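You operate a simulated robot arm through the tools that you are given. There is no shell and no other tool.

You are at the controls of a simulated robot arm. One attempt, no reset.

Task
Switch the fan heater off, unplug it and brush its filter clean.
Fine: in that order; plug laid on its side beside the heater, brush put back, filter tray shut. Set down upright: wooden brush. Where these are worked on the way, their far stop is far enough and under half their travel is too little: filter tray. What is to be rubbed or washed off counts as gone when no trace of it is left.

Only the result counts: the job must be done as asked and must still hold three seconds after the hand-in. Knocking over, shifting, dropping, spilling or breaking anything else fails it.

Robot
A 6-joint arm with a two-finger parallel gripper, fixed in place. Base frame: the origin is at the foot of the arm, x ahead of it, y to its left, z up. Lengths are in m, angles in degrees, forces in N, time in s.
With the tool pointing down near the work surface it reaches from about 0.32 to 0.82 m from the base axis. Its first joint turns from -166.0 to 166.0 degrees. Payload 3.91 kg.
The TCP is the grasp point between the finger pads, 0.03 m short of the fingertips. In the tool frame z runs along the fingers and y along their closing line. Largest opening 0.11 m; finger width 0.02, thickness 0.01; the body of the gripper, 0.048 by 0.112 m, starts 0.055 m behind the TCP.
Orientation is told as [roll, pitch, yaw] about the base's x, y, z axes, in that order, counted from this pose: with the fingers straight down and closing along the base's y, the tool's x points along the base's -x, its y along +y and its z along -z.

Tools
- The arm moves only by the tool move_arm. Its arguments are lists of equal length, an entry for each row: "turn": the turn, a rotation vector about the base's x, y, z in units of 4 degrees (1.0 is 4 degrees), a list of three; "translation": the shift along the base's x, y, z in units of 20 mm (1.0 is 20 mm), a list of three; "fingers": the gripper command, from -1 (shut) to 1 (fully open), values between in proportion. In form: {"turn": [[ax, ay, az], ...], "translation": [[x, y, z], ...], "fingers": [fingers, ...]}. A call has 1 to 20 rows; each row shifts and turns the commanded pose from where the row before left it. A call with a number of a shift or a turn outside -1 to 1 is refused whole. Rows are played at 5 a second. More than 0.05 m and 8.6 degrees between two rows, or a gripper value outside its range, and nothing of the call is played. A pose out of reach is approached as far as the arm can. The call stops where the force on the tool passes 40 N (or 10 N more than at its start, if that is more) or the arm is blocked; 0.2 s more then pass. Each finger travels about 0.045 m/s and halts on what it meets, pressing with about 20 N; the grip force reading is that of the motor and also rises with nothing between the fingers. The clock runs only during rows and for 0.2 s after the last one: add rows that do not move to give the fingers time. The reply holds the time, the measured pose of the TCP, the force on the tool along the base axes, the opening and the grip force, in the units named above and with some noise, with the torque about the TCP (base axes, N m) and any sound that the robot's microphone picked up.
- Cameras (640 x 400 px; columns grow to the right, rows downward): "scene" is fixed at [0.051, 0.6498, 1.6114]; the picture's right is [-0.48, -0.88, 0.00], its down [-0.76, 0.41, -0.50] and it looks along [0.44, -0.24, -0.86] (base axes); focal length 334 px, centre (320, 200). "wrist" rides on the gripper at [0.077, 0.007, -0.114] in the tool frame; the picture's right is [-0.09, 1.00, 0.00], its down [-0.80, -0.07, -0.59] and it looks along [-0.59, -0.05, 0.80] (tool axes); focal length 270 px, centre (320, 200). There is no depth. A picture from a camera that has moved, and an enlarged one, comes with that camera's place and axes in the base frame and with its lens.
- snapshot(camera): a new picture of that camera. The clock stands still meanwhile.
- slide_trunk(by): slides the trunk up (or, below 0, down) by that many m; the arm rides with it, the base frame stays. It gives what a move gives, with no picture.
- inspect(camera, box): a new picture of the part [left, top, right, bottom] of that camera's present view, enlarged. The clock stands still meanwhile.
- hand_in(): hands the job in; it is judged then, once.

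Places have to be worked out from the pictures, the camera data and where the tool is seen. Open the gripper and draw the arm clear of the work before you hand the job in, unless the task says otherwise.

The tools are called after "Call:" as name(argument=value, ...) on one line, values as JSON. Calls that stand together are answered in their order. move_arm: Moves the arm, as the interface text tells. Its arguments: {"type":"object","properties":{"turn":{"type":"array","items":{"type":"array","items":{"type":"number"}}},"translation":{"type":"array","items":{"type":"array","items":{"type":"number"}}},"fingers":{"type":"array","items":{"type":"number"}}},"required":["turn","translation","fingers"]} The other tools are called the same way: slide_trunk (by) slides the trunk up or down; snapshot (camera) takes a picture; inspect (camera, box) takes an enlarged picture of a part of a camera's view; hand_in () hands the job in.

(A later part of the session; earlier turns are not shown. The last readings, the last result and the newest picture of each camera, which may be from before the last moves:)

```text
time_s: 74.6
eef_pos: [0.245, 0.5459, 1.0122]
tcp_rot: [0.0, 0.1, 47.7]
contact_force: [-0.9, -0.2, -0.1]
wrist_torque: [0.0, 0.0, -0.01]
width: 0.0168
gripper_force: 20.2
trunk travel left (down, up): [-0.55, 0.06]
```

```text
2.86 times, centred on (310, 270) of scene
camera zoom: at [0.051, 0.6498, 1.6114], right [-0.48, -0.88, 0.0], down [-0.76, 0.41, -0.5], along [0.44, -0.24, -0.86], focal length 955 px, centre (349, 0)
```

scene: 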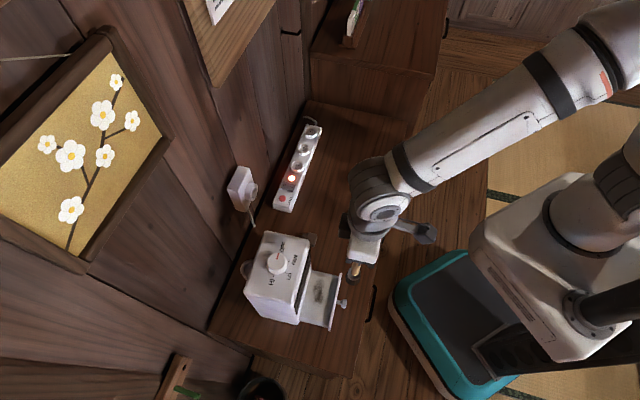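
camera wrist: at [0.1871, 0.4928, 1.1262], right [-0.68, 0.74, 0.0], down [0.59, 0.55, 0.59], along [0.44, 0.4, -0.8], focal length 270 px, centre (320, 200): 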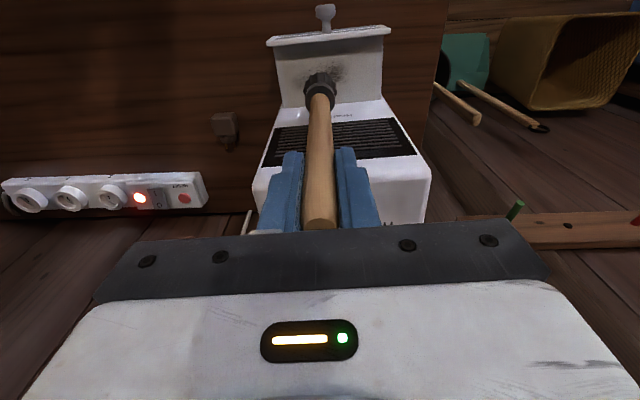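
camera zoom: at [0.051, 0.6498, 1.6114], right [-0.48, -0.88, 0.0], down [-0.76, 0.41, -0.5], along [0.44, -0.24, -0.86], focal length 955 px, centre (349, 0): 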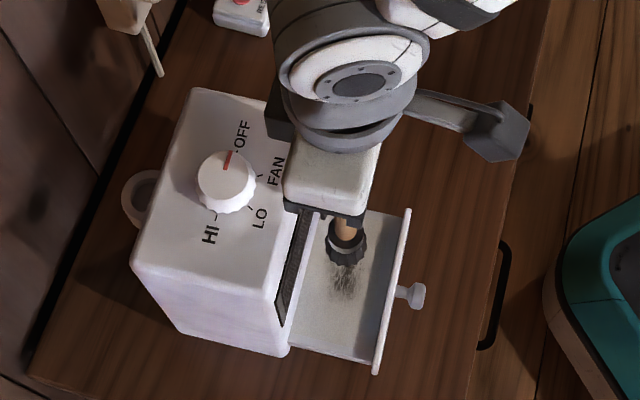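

The brush head is over the patch. I lower toward the filter and check before touching.

Call:
move_arm(turn=[[0, 0, 0], [0, 0, 0], [0, 0, 0], [0, 0, 0]], translation=[[0, 0, -0.8], [0, 0, -0.8], [0, 0, -0.7], [0, 0, 0]], fingers=[-1, -1, -1, -1])

Call:
inspect(camera="wrist", box=[240, 0, 420, 150])

Call:
inspect(camera="scene", box=[270, 220, 370, 330])

```text
time_s: 75.6
eef_pos: [0.2452, 0.5468, 0.966]
tcp_rot: [0.0, 0.0, 47.7]
contact_force: [0.0, -0.3, -0.9]
wrist_torque: [0.03, 0.05, -0.01]
width: 0.017
gripper_force: 19.7
trunk travel left (down, up): [-0.55, 0.06]
```

```text
2.67 times, centred on (330, 75) of wrist
camera zoom: at [0.1865, 0.4932, 1.08], right [-0.68, 0.74, 0.0], down [0.59, 0.55, 0.59], along [0.44, 0.4, -0.8], focal length 721 px, centre (293, 533)
```

zoom: 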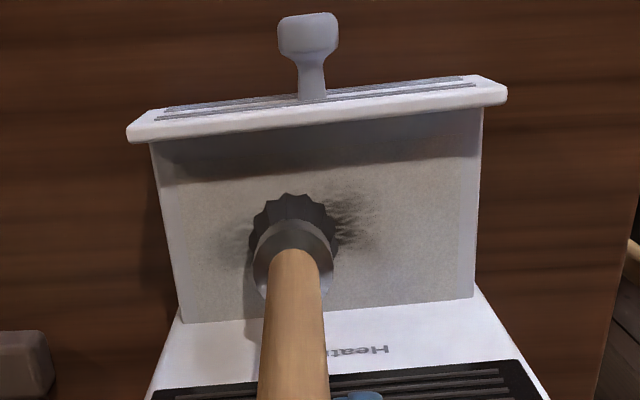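

```text
3.64 times, centred on (320, 275) of scene
camera zoom: at [0.051, 0.6498, 1.6114], right [-0.48, -0.88, 0.0], down [-0.76, 0.41, -0.5], along [0.44, -0.24, -0.86], focal length 1215 px, centre (320, -73)
```

zoom: 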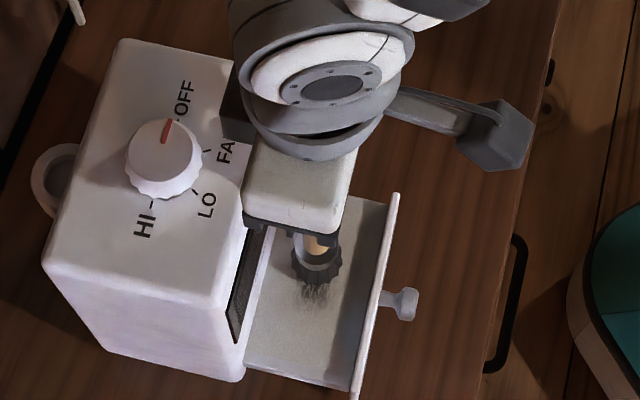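

The brush head is right over the patch centre, about 1–2 cm up. I lower in 2 mm steps until it touches.

Call:
move_arm(turn=[[0, 0, 0], [0, 0, 0], [0, 0, 0], [0, 0, 0], [0, 0, 0]], translation=[[0, 0, -0.15], [0, 0, -0.15], [0, 0, -0.1], [0, 0, -0.1], [0, 0, 0]], fingers=[-1, -1, -1, -1, -1])

```text
time_s: 76.8
eef_pos: [0.243, 0.5442, 0.9592]
tcp_rot: [0.0, -0.2, 47.7]
contact_force: [1.4, -1.5, 18.3]
wrist_torque: [-0.25, -0.37, 0.06]
width: 0.0172
gripper_force: 20.3
trunk travel left (down, up): [-0.55, 0.06]
```

Contact at 18 N, filter at z≈0.772. I ease to a light pressure and brush sideways across the patch and back.

Call:
move_arm(turn=[[0, 0, 0], [0, 0, 0], [0, 0, 0], [0, 0, 0], [0, 0, 0], [0, 0, 0], [0, 0, 0], [0, 0, 0], [0, 0, 0], [0, 0, 0], [0, 0, 0]], translation=[[0, 0, 0.1], [0.308, -0.28, 0], [0.308, -0.28, 0], [0.308, -0.28, 0], [-0.358, 0.326, 0], [-0.358, 0.326, 0], [-0.358, 0.326, 0], [-0.358, 0.326, 0], [-0.358, 0.326, 0], [-0.358, 0.326, 0], [0, 0, 0]], fingers=[-1, -1, -1, -1, -1, -1, -1, -1, -1, -1, -1])

Call:
inspect(camera="wrist", box=[240, 0, 420, 150])

Call:
inspect(camera="scene", box=[270, 220, 370, 330])

```text
time_s: 79.2
eef_pos: [0.2179, 0.5702, 0.9605]
tcp_rot: [0.0, 0.0, 47.7]
contact_force: [0.0, 0.4, 0.1]
wrist_torque: [0.05, 0.05, 0.0]
width: 0.0166
gripper_force: 20.1
trunk travel left (down, up): [-0.55, 0.06]
```

```text
2.67 times, centred on (330, 75) of wrist
camera zoom: at [0.1608, 0.5162, 1.0737], right [-0.68, 0.73, 0.0], down [0.59, 0.55, 0.59], along [0.44, 0.4, -0.8], focal length 721 px, centre (293, 533)
```

zoom: 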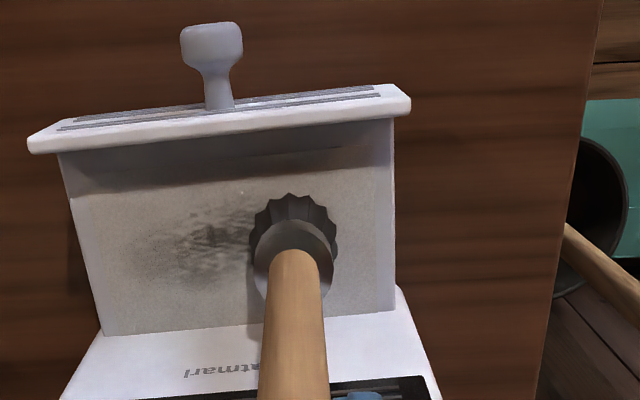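

```text
3.64 times, centred on (320, 275) of scene
camera zoom: at [0.051, 0.6498, 1.6114], right [-0.48, -0.88, 0.0], down [-0.76, 0.41, -0.5], along [0.44, -0.24, -0.86], focal length 1215 px, centre (320, -73)
```

zoom: 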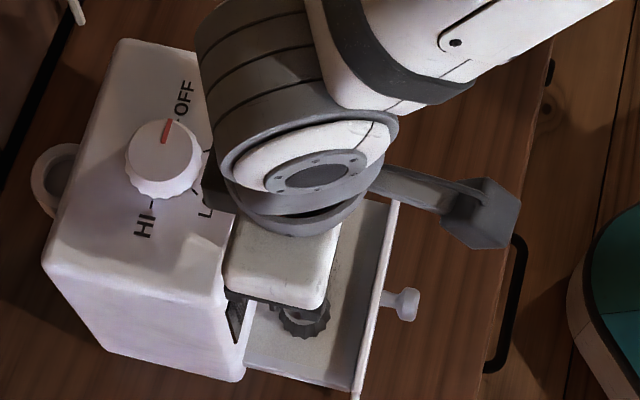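

The pressure was gone during the stroke and the patch is still there. I lower 3 mm at this end and read the force.

Call:
move_arm(turn=[[0, 0, 0], [0, 0, 0], [0, 0, 0]], translation=[[0, 0, -0.08], [0, 0, -0.08], [0, 0, 0]], fingers=[-1, -1, -1])

```text
time_s: 80.0
eef_pos: [0.2204, 0.5681, 0.958]
tcp_rot: [0.0, -0.2, 47.7]
contact_force: [0.4, 0.6, 18.2]
wrist_torque: [-0.11, -0.19, 0.08]
width: 0.017
gripper_force: 20.1
trunk travel left (down, up): [-0.55, 0.06]
```

Call:
move_arm(turn=[[0, 0, 0], [0, 0, 0], [0, 0, 0], [0, 0, 0], [0, 0, 0], [0, 0, 0], [0, 0, 0], [0, 0, 0]], translation=[[0, 0, 0.05], [0.358, -0.326, 0], [0.358, -0.326, 0], [0.358, -0.326, 0], [0.358, -0.326, 0], [0.358, -0.326, 0], [0.358, -0.326, 0], [0, 0, 0]], fingers=[-1, -1, -1, -1, -1, -1, -1, -1])

Call:
inspect(camera="wrist", box=[240, 0, 420, 150])

Call:
inspect(camera="scene", box=[270, 220, 370, 330])

```text
time_s: 81.8
eef_pos: [0.2632, 0.5286, 0.9567]
tcp_rot: [0.1, -0.2, 47.8]
contact_force: [-2.3, 3.5, 13.5]
wrist_torque: [0.47, 0.48, 0.04]
width: 0.0166
gripper_force: 20.3
trunk travel left (down, up): [-0.55, 0.06]
```

```text
2.67 times, centred on (330, 75) of wrist
camera zoom: at [0.2047, 0.4753, 1.0706], right [-0.68, 0.73, 0.0], down [0.59, 0.54, 0.6], along [0.44, 0.4, -0.8], focal length 721 px, centre (293, 533)
```

zoom: 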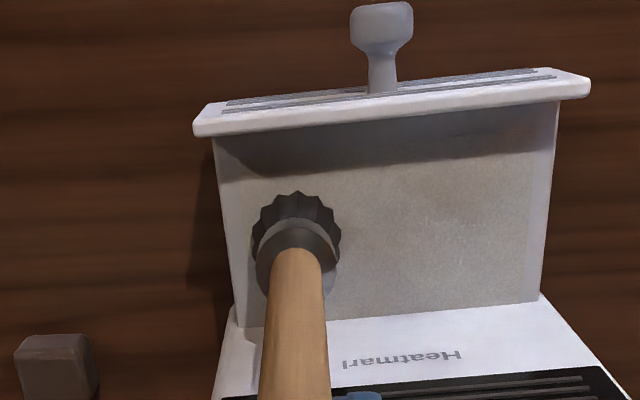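

```text
3.64 times, centred on (320, 275) of scene
camera zoom: at [0.051, 0.6498, 1.6114], right [-0.48, -0.88, 0.0], down [-0.76, 0.41, -0.5], along [0.44, -0.24, -0.86], focal length 1215 px, centre (320, -73)
```

zoom: 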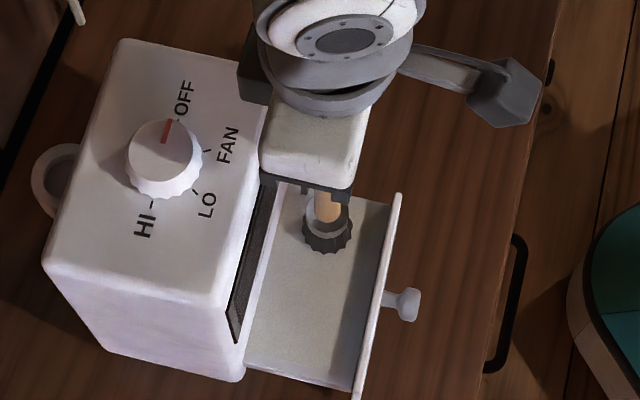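

One real stroke removed nearly everything. To leave no trace I repeat passes at slightly different depths: back at the centre, then 8 mm further in.

Call:
move_arm(turn=[[0, 0, 0], [0, 0, 0], [0, 0, 0], [0, 0, 0], [0, 0, 0], [0, 0, 0], [0, 0, 0], [0, 0, 0], [0, 0, 0], [0, 0, 0], [0, 0, 0], [0, 0, 0], [0, 0, 0], [0, 0, 0], [0, 0, 0], [0, 0, 0]], translation=[[-0.358, 0.326, 0], [-0.358, 0.326, 0], [-0.358, 0.326, 0], [-0.358, 0.326, 0], [-0.358, 0.326, 0], [-0.358, 0.326, 0], [0, 0, 0.3], [0.27, 0.296, 0], [0, 0, -0.3], [0.358, -0.326, 0], [0.358, -0.326, 0], [0.358, -0.326, 0], [0.358, -0.326, 0], [0.358, -0.326, 0], [0.358, -0.326, 0], [0, 0, 0]], fingers=[-1, -1, -1, -1, -1, -1, -1, -1, -1, -1, -1, -1, -1, -1, -1, -1])

Call:
inspect(camera="wrist", box=[240, 0, 420, 150])

Call:
inspect(camera="scene", box=[270, 220, 370, 330])

```text
time_s: 85.2
eef_pos: [0.2666, 0.5352, 0.958]
tcp_rot: [0.0, 0.0, 47.7]
contact_force: [0.2, -0.5, -1.1]
wrist_torque: [0.0, 0.04, -0.02]
width: 0.0165
gripper_force: 19.7
trunk travel left (down, up): [-0.55, 0.06]
```

```text
2.67 times, centred on (330, 75) of wrist
camera zoom: at [0.2092, 0.4823, 1.0711], right [-0.68, 0.73, 0.0], down [0.59, 0.55, 0.59], along [0.44, 0.4, -0.8], focal length 721 px, centre (293, 533)
```

zoom: 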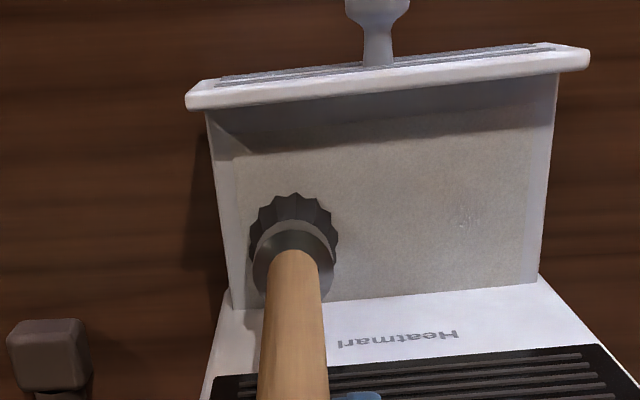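

```text
3.64 times, centred on (320, 275) of scene
camera zoom: at [0.051, 0.6498, 1.6114], right [-0.48, -0.88, 0.0], down [-0.76, 0.41, -0.5], along [0.44, -0.24, -0.86], focal length 1215 px, centre (320, -73)
```

zoom: 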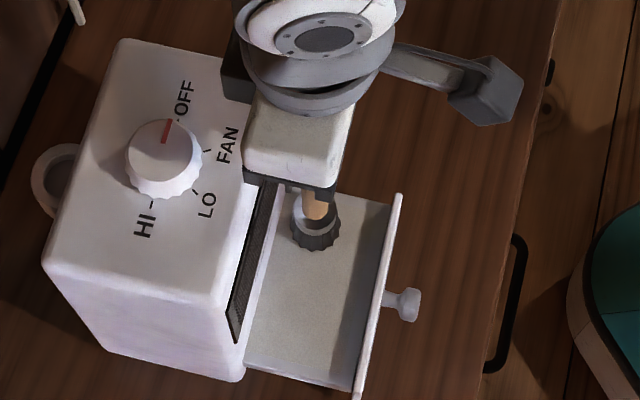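

A faint trace remains toward the right end and contact was lost again. I press down a little and read the force.

Call:
move_arm(turn=[[0, 0, 0], [0, 0, 0], [0, 0, 0]], translation=[[0, 0, -0.06], [0, 0, -0.06], [0, 0, 0]], fingers=[-1, -1, -1])

```text
time_s: 86.0
eef_pos: [0.2656, 0.5353, 0.9569]
tcp_rot: [0.1, -0.2, 47.6]
contact_force: [1.1, 0.4, 18.1]
wrist_torque: [0.07, -0.04, 0.06]
width: 0.0164
gripper_force: 20.2
trunk travel left (down, up): [-0.55, 0.06]
```

Call:
move_arm(turn=[[0, 0, 0], [0, 0, 0], [0, 0, 0], [0, 0, 0], [0, 0, 0], [0, 0, 0], [0, 0, 0]], translation=[[-0.358, 0.326, 0], [-0.358, 0.326, 0], [-0.358, 0.326, 0], [-0.358, 0.326, 0], [-0.358, 0.326, 0], [-0.358, 0.326, 0], [-0.1, 0.09, 0]], fingers=[-1, -1, -1, -1, -1, -1, -1])

Call:
inspect(camera="wrist", box=[240, 0, 420, 150])

Call:
inspect(camera="scene", box=[270, 220, 370, 330])

```text
time_s: 87.6
eef_pos: [0.2224, 0.5753, 0.956]
tcp_rot: [0.0, 0.1, 47.6]
contact_force: [1.8, -1.8, 7.0]
wrist_torque: [-0.29, -0.32, 0.01]
width: 0.0164
gripper_force: 20.2
trunk travel left (down, up): [-0.55, 0.06]
```

```text
2.67 times, centred on (330, 75) of wrist
camera zoom: at [0.1642, 0.5223, 1.0684], right [-0.68, 0.73, 0.0], down [0.59, 0.55, 0.59], along [0.44, 0.4, -0.8], focal length 721 px, centre (293, 533)
```

zoom: 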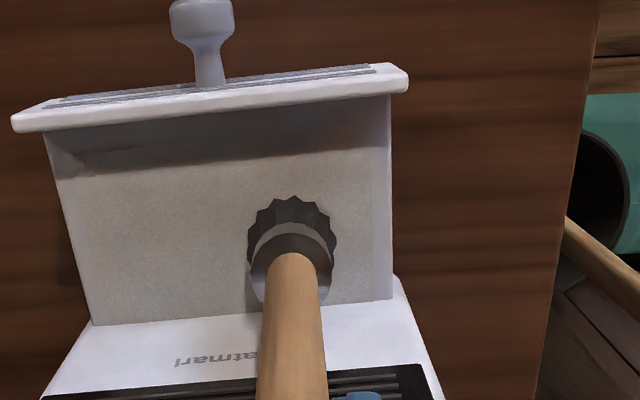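

```text
3.64 times, centred on (320, 275) of scene
camera zoom: at [0.051, 0.6498, 1.6114], right [-0.48, -0.88, 0.0], down [-0.76, 0.41, -0.5], along [0.44, -0.24, -0.86], focal length 1215 px, centre (320, -73)
```

zoom: 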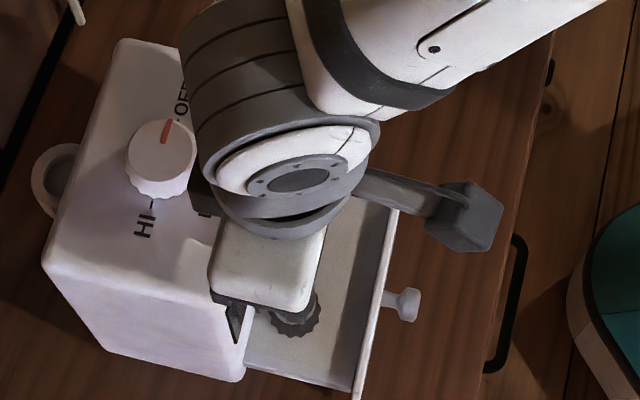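

Contact held (7 N) and the filter looks clean here. Now a pass 10 mm nearer the front panel.

Call:
move_arm(turn=[[0, 0, 0], [0, 0, 0], [0, 0, 0], [0, 0, 0], [0, 0, 0], [0, 0, 0], [0, 0, 0], [0, 0, 0], [0, 0, 0], [0, 0, 0], [0, 0, 0]], translation=[[0, 0, 0.3], [-0.606, -0.666, 0], [0, 0, -0.2], [0, 0, -0.16], [0.358, -0.326, 0], [0.358, -0.326, 0], [0.358, -0.326, 0], [0.358, -0.326, 0], [0.358, -0.326, 0], [0.358, -0.326, 0], [0.1, -0.09, 0]], fingers=[-1, -1, -1, -1, -1, -1, -1, -1, -1, -1, -1])

Call:
inspect(camera="wrist", box=[240, 0, 420, 150])

Call:
inspect(camera="scene", box=[270, 220, 370, 330])

```text
time_s: 90.0
eef_pos: [0.255, 0.5225, 0.954]
tcp_rot: [0.0, -0.1, 47.8]
contact_force: [-4.6, 3.2, 16.6]
wrist_torque: [0.63, 0.63, 0.03]
width: 0.0162
gripper_force: 19.6
trunk travel left (down, up): [-0.55, 0.06]
```

```text
2.67 times, centred on (330, 75) of wrist
camera zoom: at [0.1971, 0.4691, 1.067], right [-0.68, 0.73, 0.0], down [0.59, 0.54, 0.6], along [0.44, 0.4, -0.8], focal length 721 px, centre (293, 533)
```

zoom: 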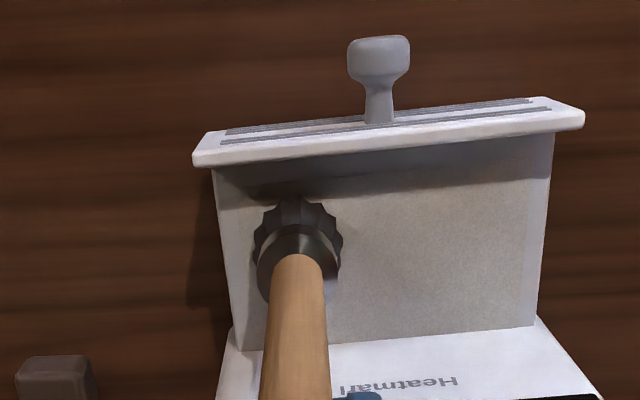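

```text
3.64 times, centred on (320, 275) of scene
camera zoom: at [0.051, 0.6498, 1.6114], right [-0.48, -0.88, 0.0], down [-0.76, 0.41, -0.5], along [0.44, -0.24, -0.86], focal length 1215 px, centre (320, -73)
```

zoom: 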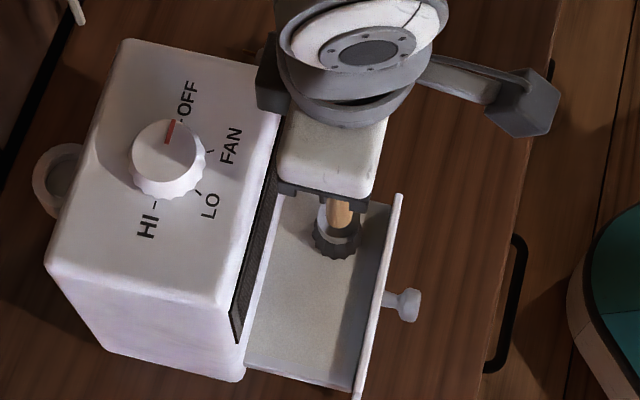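

Looks clean; I notice the heater nudging ~2 mm under the press, so I ease the pressure and make one lighter return pass.

Call:
move_arm(turn=[[0, 0, 0], [0, 0, 0], [0, 0, 0], [0, 0, 0], [0, 0, 0], [0, 0, 0], [0, 0, 0], [0, 0, 0]], translation=[[0, 0, 0.05], [-0.358, 0.326, 0], [-0.358, 0.326, 0], [-0.358, 0.326, 0], [-0.358, 0.326, 0], [-0.358, 0.326, 0], [-0.358, 0.326, 0], [-0.1, 0.09, 0]], fingers=[-1, -1, -1, -1, -1, -1, -1, -1])

Call:
inspect(camera="wrist", box=[240, 0, 420, 150])

Call:
inspect(camera="scene", box=[270, 220, 370, 330])

```text
time_s: 91.8
eef_pos: [0.2093, 0.5627, 0.9547]
tcp_rot: [0.0, 0.0, 47.6]
contact_force: [0.0, 0.2, 0.4]
wrist_torque: [0.01, 0.01, 0.0]
width: 0.0164
gripper_force: 20.3
trunk travel left (down, up): [-0.55, 0.06]
```

```text
2.67 times, centred on (330, 75) of wrist
camera zoom: at [0.1522, 0.5096, 1.0693], right [-0.68, 0.74, 0.0], down [0.59, 0.54, 0.59], along [0.44, 0.4, -0.8], focal length 721 px, centre (293, 533)
```

zoom: 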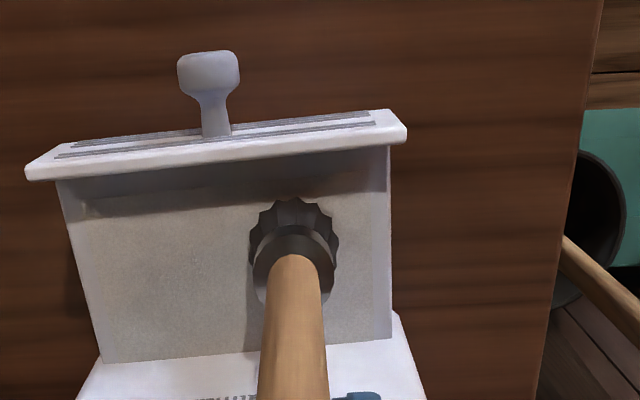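

```text
3.64 times, centred on (320, 275) of scene
camera zoom: at [0.051, 0.6498, 1.6114], right [-0.48, -0.88, 0.0], down [-0.76, 0.41, -0.5], along [0.44, -0.24, -0.86], focal length 1215 px, centre (320, -73)
```

zoom: 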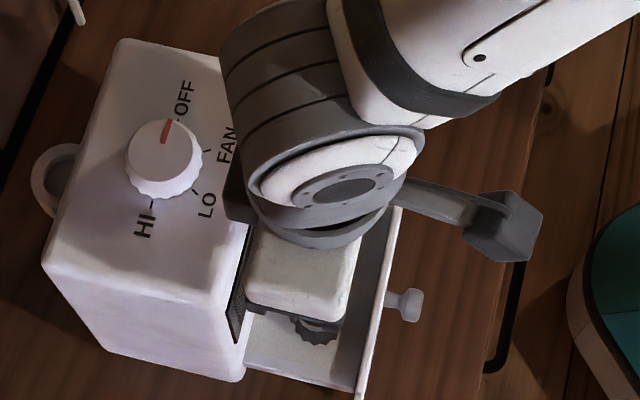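

The heater has settled back; contact is released. I lift the brush and back off to inspect the whole filter for any trace.

Call:
move_arm(turn=[[0, 0, 0], [0, 0, 0], [0, 0, 0], [0, 0, 0], [0, 0, 0], [0, 0, 0], [0, 0, 0], [0, 0, 0]], translation=[[0, 0, 0.8], [0, 0, 0.8], [0, 0, 0.8], [0, 0, 0.8], [-0.6, -0.66, 0], [-0.6, -0.66, 0], [-0.6, -0.66, 0], [0, 0, 0]], fingers=[-1, -1, -1, -1, -1, -1, -1, -1])

Call:
inspect(camera="wrist", box=[220, 50, 400, 200])

Call:
inspect(camera="scene", box=[280, 250, 360, 340])

```text
time_s: 93.6
eef_pos: [0.1731, 0.5227, 1.02]
tcp_rot: [0.0, 0.0, 47.8]
contact_force: [0.3, -0.1, -0.3]
wrist_torque: [-0.02, -0.01, -0.03]
width: 0.0163
gripper_force: 19.7
trunk travel left (down, up): [-0.55, 0.06]
```

```text
2.67 times, centred on (310, 125) of wrist
camera zoom: at [0.1154, 0.4687, 1.1339], right [-0.68, 0.73, 0.0], down [0.59, 0.55, 0.59], along [0.44, 0.4, -0.8], focal length 721 px, centre (347, 400)
```

zoom: 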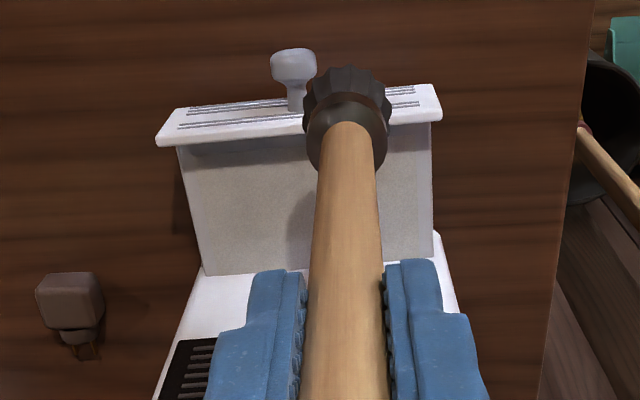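

```text
4.44 times, centred on (320, 295) of scene
camera zoom: at [0.051, 0.6498, 1.6114], right [-0.48, -0.88, 0.0], down [-0.76, 0.41, -0.5], along [0.44, -0.24, -0.86], focal length 1485 px, centre (320, -222)
```

zoom: 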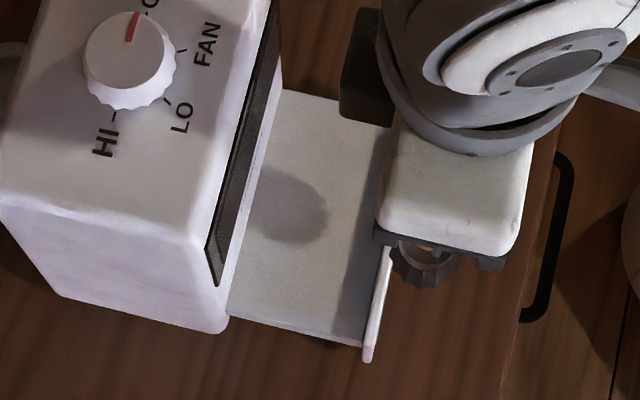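

Only the brush's shadow shows on the filter in the scene view. I move aside to see the filter unobstructed.

Call:
move_arm(turn=[[0, 0, 0], [0, 0, 0], [0, 0, 0], [0, 0, 0], [0, 0, 0], [0, 0, 0]], translation=[[0.6, -0.72, 0], [0.6, -0.72, 0], [0.6, -0.72, 0], [0.6, -0.72, 0], [0.6, -0.72, 0], [0, 0, 0]], fingers=[-1, -1, -1, -1, -1, -1])

Call:
inspect(camera="wrist", box=[320, 60, 450, 170])

Call:
inspect(camera="scene", box=[290, 260, 350, 330])

```text
time_s: 95.0
eef_pos: [0.2359, 0.4495, 1.0166]
tcp_rot: [0.0, 0.0, 47.6]
contact_force: [0.3, -0.5, -0.2]
wrist_torque: [0.02, 0.0, -0.02]
width: 0.0164
gripper_force: 19.8
trunk travel left (down, up): [-0.55, 0.06]
```

```text
3.64 times, centred on (385, 115) of wrist
camera zoom: at [0.1775, 0.3975, 1.1309], right [-0.68, 0.73, 0.0], down [0.59, 0.55, 0.59], along [0.44, 0.4, -0.8], focal length 983 px, centre (84, 509)
```

zoom: 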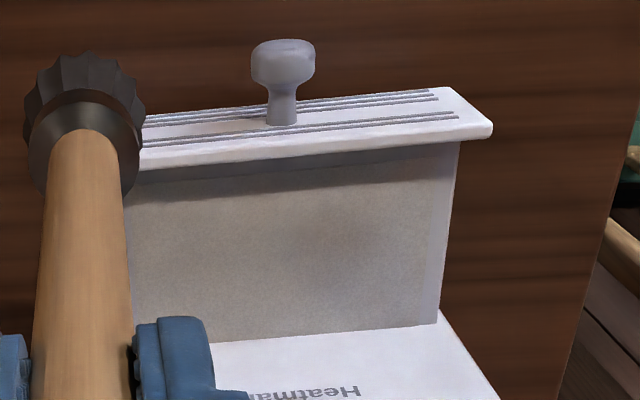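

```text
5.71 times, centred on (320, 295) of scene
camera zoom: at [0.051, 0.6498, 1.6114], right [-0.48, -0.88, 0.0], down [-0.76, 0.41, -0.5], along [0.44, -0.24, -0.86], focal length 1910 px, centre (320, -343)
```

zoom: 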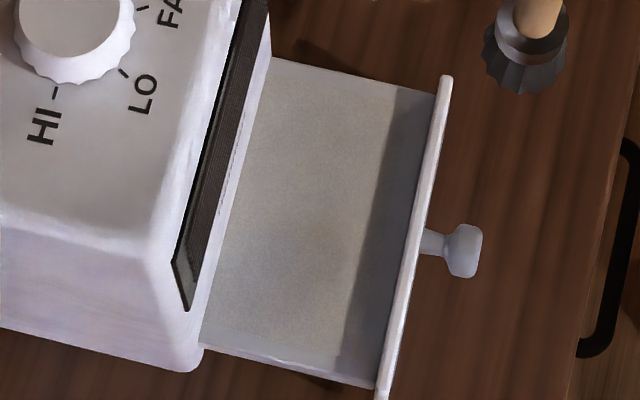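

The filter looks clean apart from a very faint shade near one end; I enlarge more to tell shadow from residue.

Call:
inspect(camera="wrist", box=[355, 95, 415, 155])

Call:
inspect(camera="scene", box=[308, 268, 338, 298])

Call:
inspect(camera="scene", box=[304, 288, 334, 318])

```text
6.67 times, centred on (385, 125) of wrist
camera zoom: at [0.1775, 0.3975, 1.1309], right [-0.68, 0.73, 0.0], down [0.59, 0.55, 0.59], along [0.44, 0.4, -0.8], focal length 1802 px, centre (-113, 700)
```

zoom: 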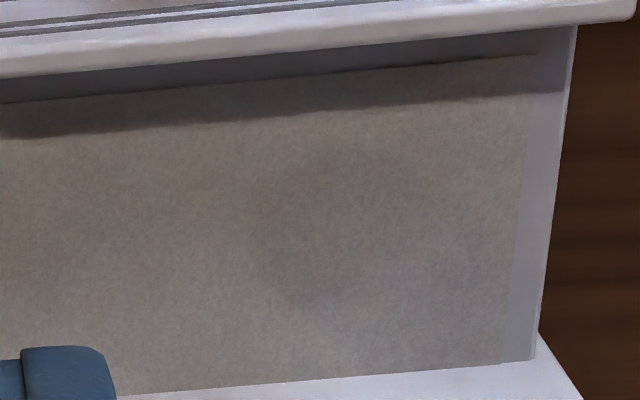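

```text
13.33 times, centred on (323, 283) of scene
camera zoom: at [0.051, 0.6498, 1.6114], right [-0.48, -0.88, 0.0], down [-0.76, 0.41, -0.5], along [0.44, -0.24, -0.86], focal length 4456 px, centre (280, -907)
```

zoom: 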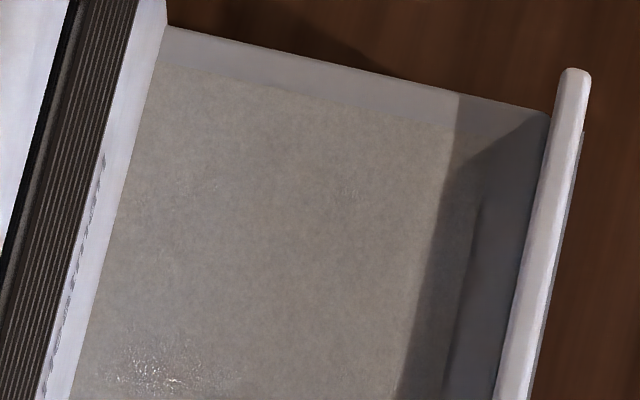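

```text
13.33 times, centred on (319, 303) of scene
camera zoom: at [0.051, 0.6498, 1.6114], right [-0.48, -0.88, 0.0], down [-0.76, 0.41, -0.5], along [0.44, -0.24, -0.86], focal length 4456 px, centre (333, -1173)
```

zoom: 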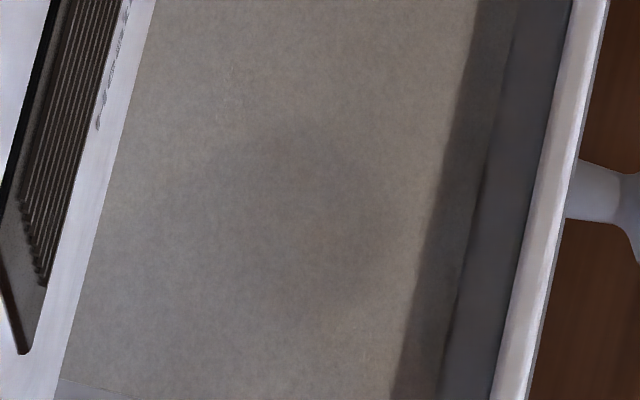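

The remaining smudge looks like a soft arm shadow. I move further away along the return path and look again to be sure before giving up the brush.

Call:
move_arm(turn=[[0, 0, 0], [0, 0, 0], [0, 0, 0], [0, 0, 0], [0, 0, 0], [0, 0, 0], [0, 0, 0], [0, 0, 0], [0, 0, 0]], translation=[[0.9, -0.7, 0], [0.9, -0.7, 0], [0.9, -0.7, 0], [0.9, -0.7, 0], [0.9, -0.7, 0], [0.9, -0.7, 0], [0.9, -0.7, 0], [0.9, -0.7, 0], [0, 0, 0]], fingers=[-1, -1, -1, -1, -1, -1, -1, -1, -1])

Call:
inspect(camera="scene", box=[304, 288, 334, 318])

Call:
inspect(camera="scene", box=[290, 260, 350, 330])

Call:
snapshot(camera="scene")

```text
time_s: 97.0
eef_pos: [0.3764, 0.339, 1.0191]
tcp_rot: [0.0, 0.0, 47.8]
contact_force: [0.0, -0.3, -1.1]
wrist_torque: [-0.03, -0.02, 0.0]
width: 0.0165
gripper_force: 19.8
trunk travel left (down, up): [-0.55, 0.06]
```

```text
13.33 times, centred on (319, 303) of scene
camera zoom: at [0.051, 0.6498, 1.6114], right [-0.48, -0.88, 0.0], down [-0.76, 0.41, -0.5], along [0.44, -0.24, -0.86], focal length 4456 px, centre (333, -1173)
```

zoom: 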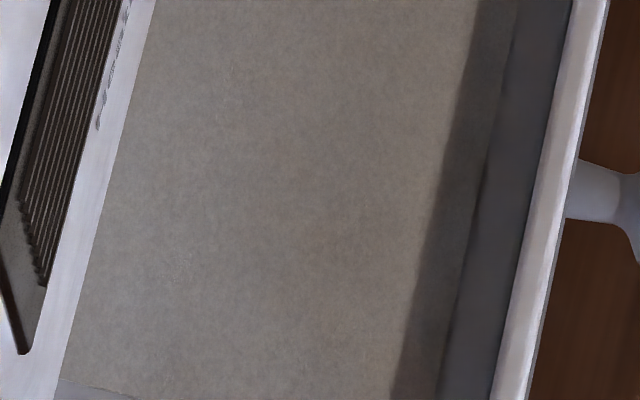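

```text
5.71 times, centred on (320, 295) of scene
camera zoom: at [0.051, 0.6498, 1.6114], right [-0.48, -0.88, 0.0], down [-0.76, 0.41, -0.5], along [0.44, -0.24, -0.86], focal length 1910 px, centre (320, -343)
```

zoom: 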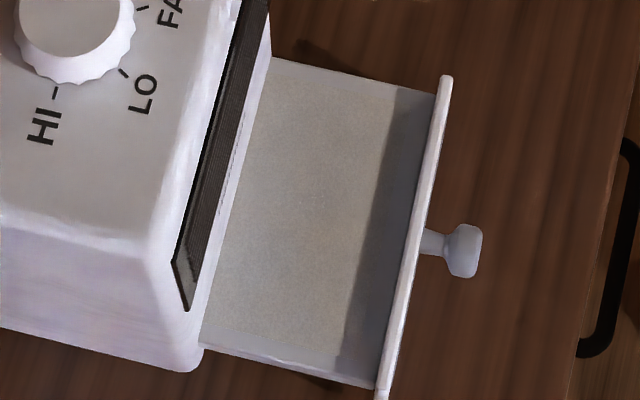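

```text
taken
```

scene: 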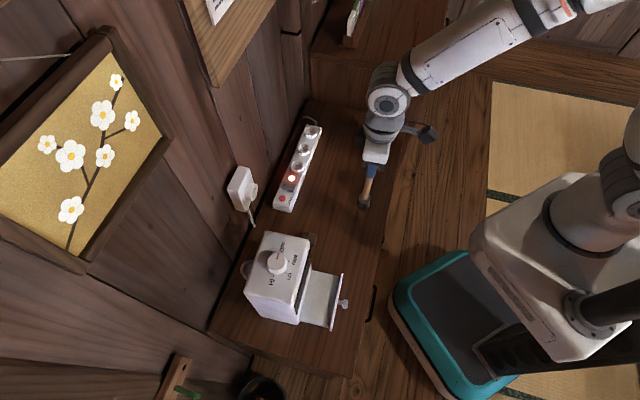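

The smudge vanished with the arm, so it was a shadow. I check the spots where whitish specks showed, in case they are residue.

Call:
inspect(camera="scene", box=[306, 282, 330, 300])

Call:
inspect(camera="scene", box=[308, 266, 332, 284])

Call:
inspect(camera="wrist", box=[430, 60, 560, 160])

```text
16.00 times, centred on (318, 291) of scene
camera zoom: at [0.051, 0.6498, 1.6114], right [-0.48, -0.88, 0.0], down [-0.76, 0.41, -0.5], along [0.44, -0.24, -0.86], focal length 5347 px, centre (352, -1256)
```

zoom: 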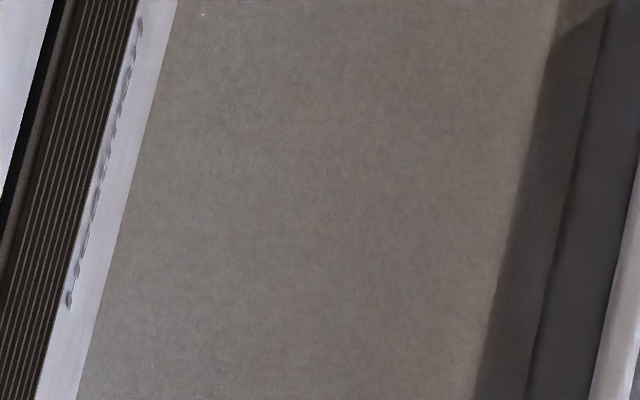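

```text
16.00 times, centred on (320, 275) of scene
camera zoom: at [0.051, 0.6498, 1.6114], right [-0.48, -0.88, 0.0], down [-0.76, 0.41, -0.5], along [0.44, -0.24, -0.86], focal length 5347 px, centre (320, -1000)
```

zoom: 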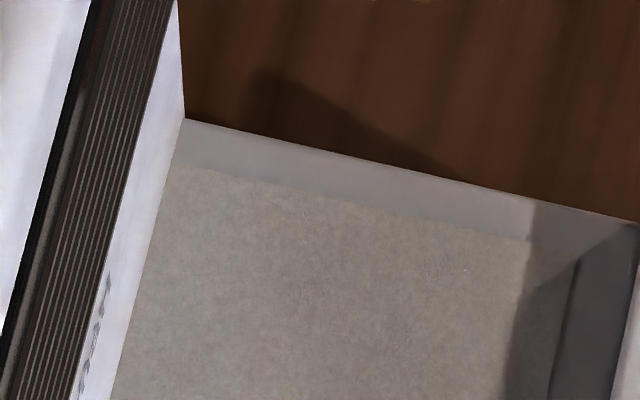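

```text
4.00 times, centred on (495, 110) of wrist
camera zoom: at [0.3189, 0.2867, 1.1318], right [-0.68, 0.73, 0.0], down [0.59, 0.55, 0.59], along [0.44, 0.4, -0.8], focal length 1081 px, centre (-380, 560)
```

zoom: 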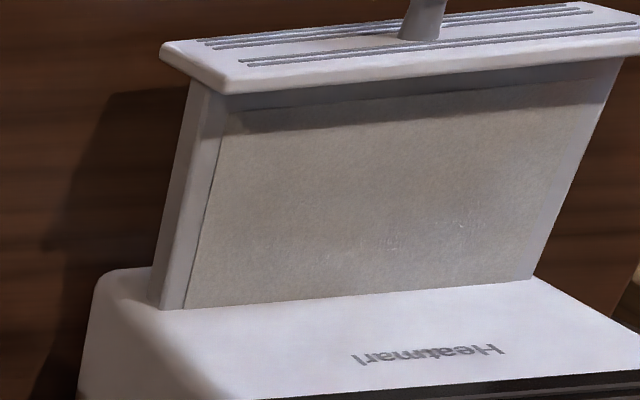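

The filter looks clean, but for certainty against invisible residue I return for two more light passes with slightly different depth. First back over the tray.

Call:
move_arm(turn=[[0, 0, 0], [0, 0, 0], [0, 0, 0], [0, 0, 0], [0, 0, 0], [0, 0, 0], [0, 0, 0], [0, 0, 0], [0, 0, 0], [0, 0, 0], [0, 0, 0], [0, 0, 0], [0, 0, 0], [0, 0, 0], [0, 0, 0], [0, 0, 0]], translation=[[-0.9, 0.7, 0], [-0.9, 0.7, 0], [-0.9, 0.7, 0], [-0.9, 0.7, 0], [-0.9, 0.7, 0], [-0.9, 0.7, 0], [-0.9, 0.7, 0], [-0.9, 0.7, 0], [0.4, 1.0, 0], [0.4, 1.0, 0], [0.4, 1.0, 0], [0.4, 1.0, 0], [0, 0, -1], [0, 0, -1], [0, 0, -0.9], [0, 0, 0]], fingers=[-1, -1, -1, -1, -1, -1, -1, -1, -1, -1, -1, -1, -1, -1, -1, -1])

Call:
inspect(camera="wrist", box=[240, 0, 420, 150])

Call:
inspect(camera="scene", box=[270, 220, 370, 330])

```text
time_s: 100.4
eef_pos: [0.2674, 0.5308, 0.9585]
tcp_rot: [0.0, 0.0, 47.7]
contact_force: [0.9, -0.3, 1.2]
wrist_torque: [0.02, -0.01, 0.02]
width: 0.0164
gripper_force: 19.6
trunk travel left (down, up): [-0.55, 0.06]
```

```text
2.67 times, centred on (330, 75) of wrist
camera zoom: at [0.2093, 0.4781, 1.0723], right [-0.68, 0.74, 0.0], down [0.59, 0.55, 0.59], along [0.44, 0.4, -0.8], focal length 721 px, centre (293, 533)
```

zoom: 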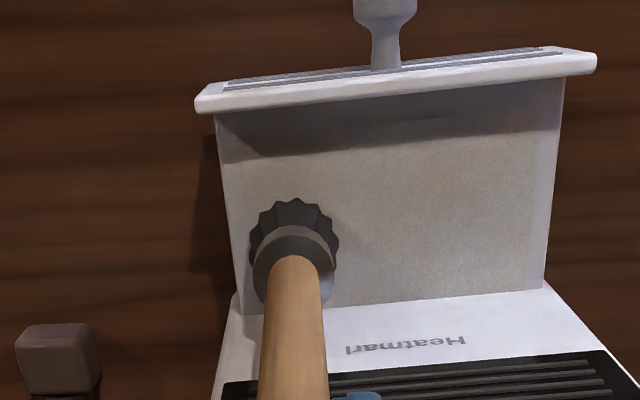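

```text
3.64 times, centred on (320, 275) of scene
camera zoom: at [0.051, 0.6498, 1.6114], right [-0.48, -0.88, 0.0], down [-0.76, 0.41, -0.5], along [0.44, -0.24, -0.86], focal length 1215 px, centre (320, -73)
```

zoom: 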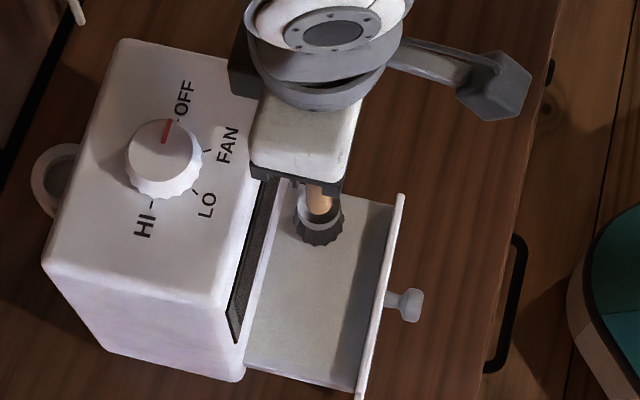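

Call:
move_arm(turn=[[0, 0, 0], [0, 0, 0], [0, 0, 0], [0, 0, 0]], translation=[[0, 0, -0.08], [0, 0, -0.07], [0, 0, -0.05], [0, 0, 0]], fingers=[-1, -1, -1, -1])

```text
time_s: 101.4
eef_pos: [0.2665, 0.5304, 0.9561]
tcp_rot: [0.0, 0.1, 47.7]
contact_force: [0.6, 0.2, -1.2]
wrist_torque: [0.01, 0.0, 0.01]
width: 0.0163
gripper_force: 20.2
trunk travel left (down, up): [-0.55, 0.06]
```

Call:
move_arm(turn=[[0, 0, 0], [0, 0, 0], [0, 0, 0]], translation=[[0, 0, -0.05], [0, 0, -0.05], [0, 0, 0]], fingers=[-1, -1, -1])

```text
time_s: 102.2
eef_pos: [0.2657, 0.5322, 0.9534]
tcp_rot: [0.0, 0.0, 47.6]
contact_force: [-0.4, 0.1, -1.3]
wrist_torque: [0.02, 0.02, 0.0]
width: 0.0166
gripper_force: 20.4
trunk travel left (down, up): [-0.55, 0.06]
```

Call:
move_arm(turn=[[0, 0, 0], [0, 0, 0], [0, 0, 0]], translation=[[0, 0, -0.05], [0, 0, -0.05], [0, 0, 0]], fingers=[-1, -1, -1])

```text
time_s: 103.0
eef_pos: [0.266, 0.5315, 0.9524]
tcp_rot: [0.1, -0.2, 47.7]
contact_force: [1.1, 0.0, 14.7]
wrist_torque: [-0.14, -0.07, 0.03]
width: 0.0163
gripper_force: 20.0
trunk travel left (down, up): [-0.55, 0.06]
```

Contact at ~15 N again (the brush slid up a few millimetres in the grip). I sweep across to the other end.

Call:
move_arm(turn=[[0, 0, 0], [0, 0, 0], [0, 0, 0], [0, 0, 0], [0, 0, 0], [0, 0, 0], [0, 0, 0], [0, 0, 0]], translation=[[-0.358, 0.326, 0], [-0.358, 0.326, 0], [-0.358, 0.326, 0], [-0.358, 0.326, 0], [-0.358, 0.326, 0], [-0.358, 0.326, 0], [-0.3, 0.27, 0], [0, 0, 0]], fingers=[-1, -1, -1, -1, -1, -1, -1, -1])

Call:
inspect(camera="scene", box=[270, 220, 370, 330])

```text
time_s: 104.8
eef_pos: [0.2165, 0.5762, 0.953]
tcp_rot: [0.1, -0.1, 47.7]
contact_force: [3.7, -3.3, 17.8]
wrist_torque: [-0.54, -0.6, 0.0]
width: 0.0164
gripper_force: 20.0
trunk travel left (down, up): [-0.55, 0.06]
```

```text
3.64 times, centred on (320, 275) of scene
camera zoom: at [0.051, 0.6498, 1.6114], right [-0.48, -0.88, 0.0], down [-0.76, 0.41, -0.5], along [0.44, -0.24, -0.86], focal length 1215 px, centre (320, -73)
```

zoom: 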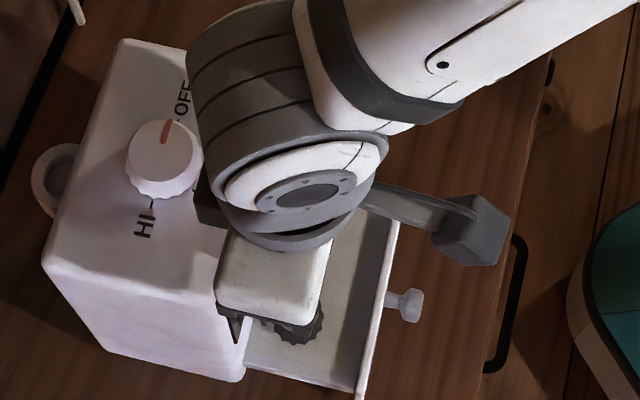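

Contact held throughout. One more pass, 10 mm nearer the front panel, going the other way.

Call:
move_arm(turn=[[0, 0, 0], [0, 0, 0], [0, 0, 0], [0, 0, 0], [0, 0, 0], [0, 0, 0], [0, 0, 0], [0, 0, 0], [0, 0, 0], [0, 0, 0], [0, 0, 0]], translation=[[0, 0, 0.25], [-0.337, -0.37, 0], [0, 0, -0.25], [0.358, -0.326, 0], [0.358, -0.326, 0], [0.358, -0.326, 0], [0.358, -0.326, 0], [0.358, -0.326, 0], [0.358, -0.326, 0], [0.3, -0.27, 0], [0, 0, 0]], fingers=[-1, -1, -1, -1, -1, -1, -1, -1, -1, -1, -1])

Call:
inspect(camera="scene", box=[270, 220, 370, 330])

Call:
inspect(camera="wrist", box=[240, 0, 420, 150])

```text
time_s: 107.2
eef_pos: [0.2602, 0.5237, 0.9537]
tcp_rot: [0.0, 0.0, 47.8]
contact_force: [-0.4, 0.0, -1.2]
wrist_torque: [-0.02, 0.03, 0.01]
width: 0.0164
gripper_force: 19.9
trunk travel left (down, up): [-0.55, 0.06]
```

```text
3.64 times, centred on (320, 275) of scene
camera zoom: at [0.051, 0.6498, 1.6114], right [-0.48, -0.88, 0.0], down [-0.76, 0.41, -0.5], along [0.44, -0.24, -0.86], focal length 1215 px, centre (320, -73)
```

zoom: 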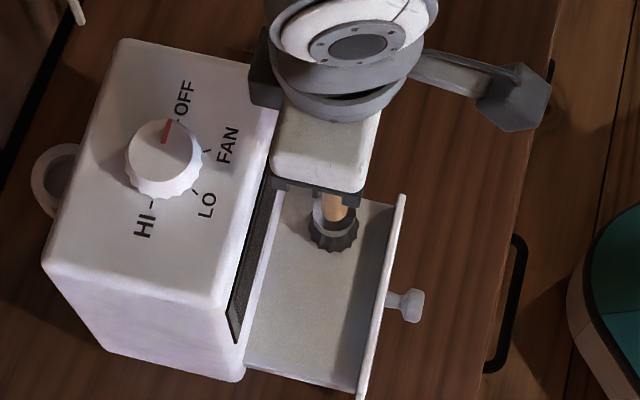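

```text
2.67 times, centred on (330, 75) of wrist
camera zoom: at [0.2017, 0.4709, 1.0664], right [-0.68, 0.73, 0.0], down [0.59, 0.55, 0.59], along [0.44, 0.4, -0.8], focal length 721 px, centre (293, 533)
```

zoom: 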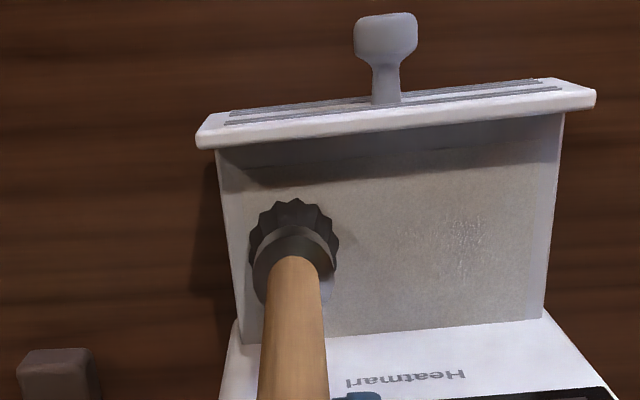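

A faint speckle shows near the far (right) end in the wrist view. I enlarge exactly there.

Call:
inspect(camera="wrist", box=[365, 65, 435, 115])

Call:
inspect(camera="wrist", box=[325, 50, 425, 130])

Call:
inspect(camera="scene", box=[300, 285, 335, 320])

```text
8.00 times, centred on (400, 90) of wrist
camera zoom: at [0.2017, 0.4709, 1.0664], right [-0.68, 0.73, 0.0], down [0.59, 0.55, 0.59], along [0.44, 0.4, -0.8], focal length 2162 px, centre (-320, 1080)
```

zoom: 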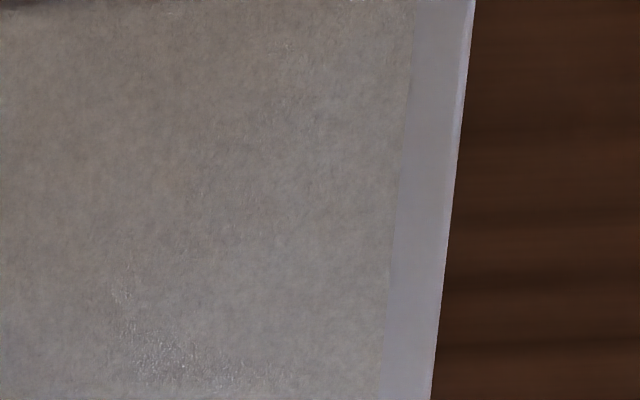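

```text
5.00 times, centred on (375, 90) of wrist
camera zoom: at [0.2017, 0.4709, 1.0664], right [-0.68, 0.73, 0.0], down [0.59, 0.55, 0.59], along [0.44, 0.4, -0.8], focal length 1351 px, centre (45, 750)
```

zoom: 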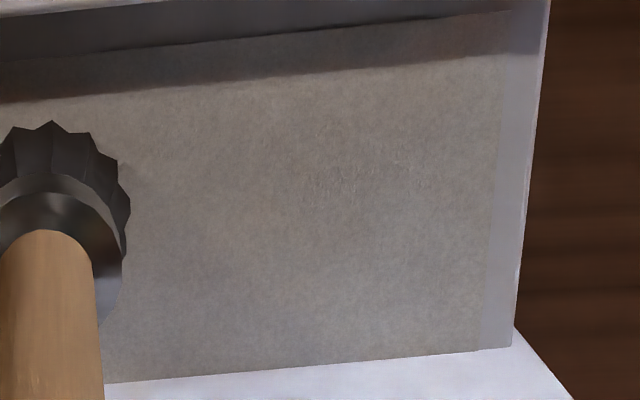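

```text
11.43 times, centred on (318, 302) of scene
camera zoom: at [0.051, 0.6498, 1.6114], right [-0.48, -0.88, 0.0], down [-0.76, 0.41, -0.5], along [0.44, -0.24, -0.86], focal length 3819 px, centre (349, -971)
```

zoom: 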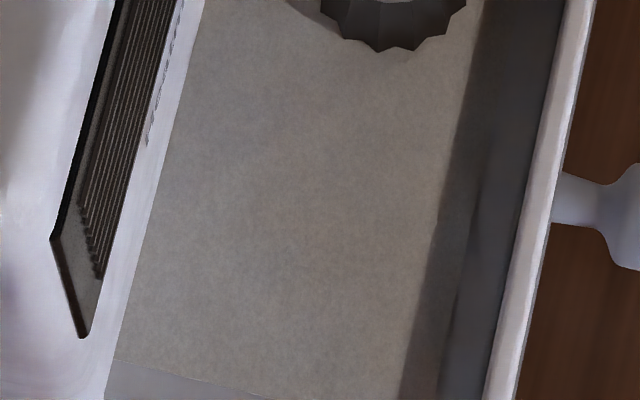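

The specks change place with the zoom, so they are picture artefacts; the filter is clean. I lift the brush out and carry it back toward its home spot.

Call:
move_arm(turn=[[0, 0, 0], [0, 0, 0], [0, 0, 0], [0, 0, 0], [0, 0, 0], [0, 0, 0], [0, 0, 0], [0, 0, 0], [0, 0, 0], [0, 0, 0], [0, 0, 0], [0, 0, 0], [0, 0, 0], [0, 0, 0], [0, 0, 0], [0, 0, 0], [0, 0, 0]], translation=[[0, 0, 0.9], [0, 0, 0.9], [0, 0, 0.9], [0, 0, 0.9], [-0.3, -0.93, 0], [-0.3, -0.93, 0], [-0.3, -0.93, 0], [-0.3, -0.93, 0], [0.9, -0.7, 0], [0.9, -0.7, 0], [0.9, -0.7, 0], [0.9, -0.7, 0], [0.9, -0.7, 0], [0.9, -0.7, 0], [0.9, -0.7, 0], [0.9, -0.7, 0], [0, 0, 0]], fingers=[-1, -1, -1, -1, -1, -1, -1, -1, -1, -1, -1, -1, -1, -1, -1, -1, -1])

Call:
inspect(camera="scene", box=[290, 260, 350, 330])

Call:
snapshot(camera="scene")

```text
time_s: 110.8
eef_pos: [0.378, 0.3376, 1.0238]
tcp_rot: [0.0, 0.0, 47.8]
contact_force: [-0.8, 0.8, -1.1]
wrist_torque: [0.02, 0.0, 0.03]
width: 0.0163
gripper_force: 19.6
trunk travel left (down, up): [-0.55, 0.06]
```

```text
5.71 times, centred on (320, 295) of scene
camera zoom: at [0.051, 0.6498, 1.6114], right [-0.48, -0.88, 0.0], down [-0.76, 0.41, -0.5], along [0.44, -0.24, -0.86], focal length 1910 px, centre (320, -343)
```

zoom: 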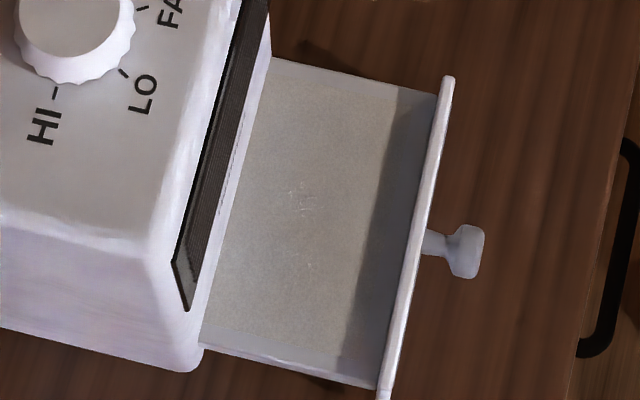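

```text
taken
```

scene: 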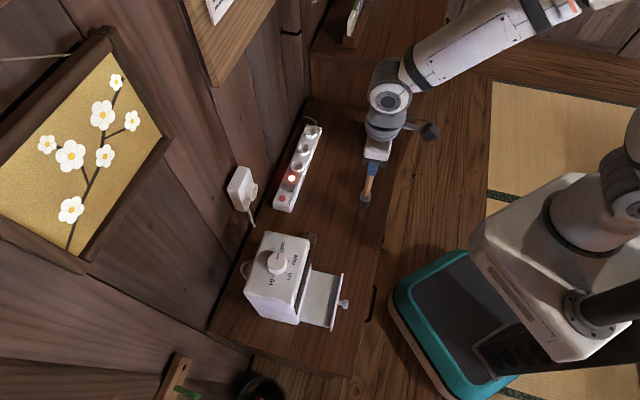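

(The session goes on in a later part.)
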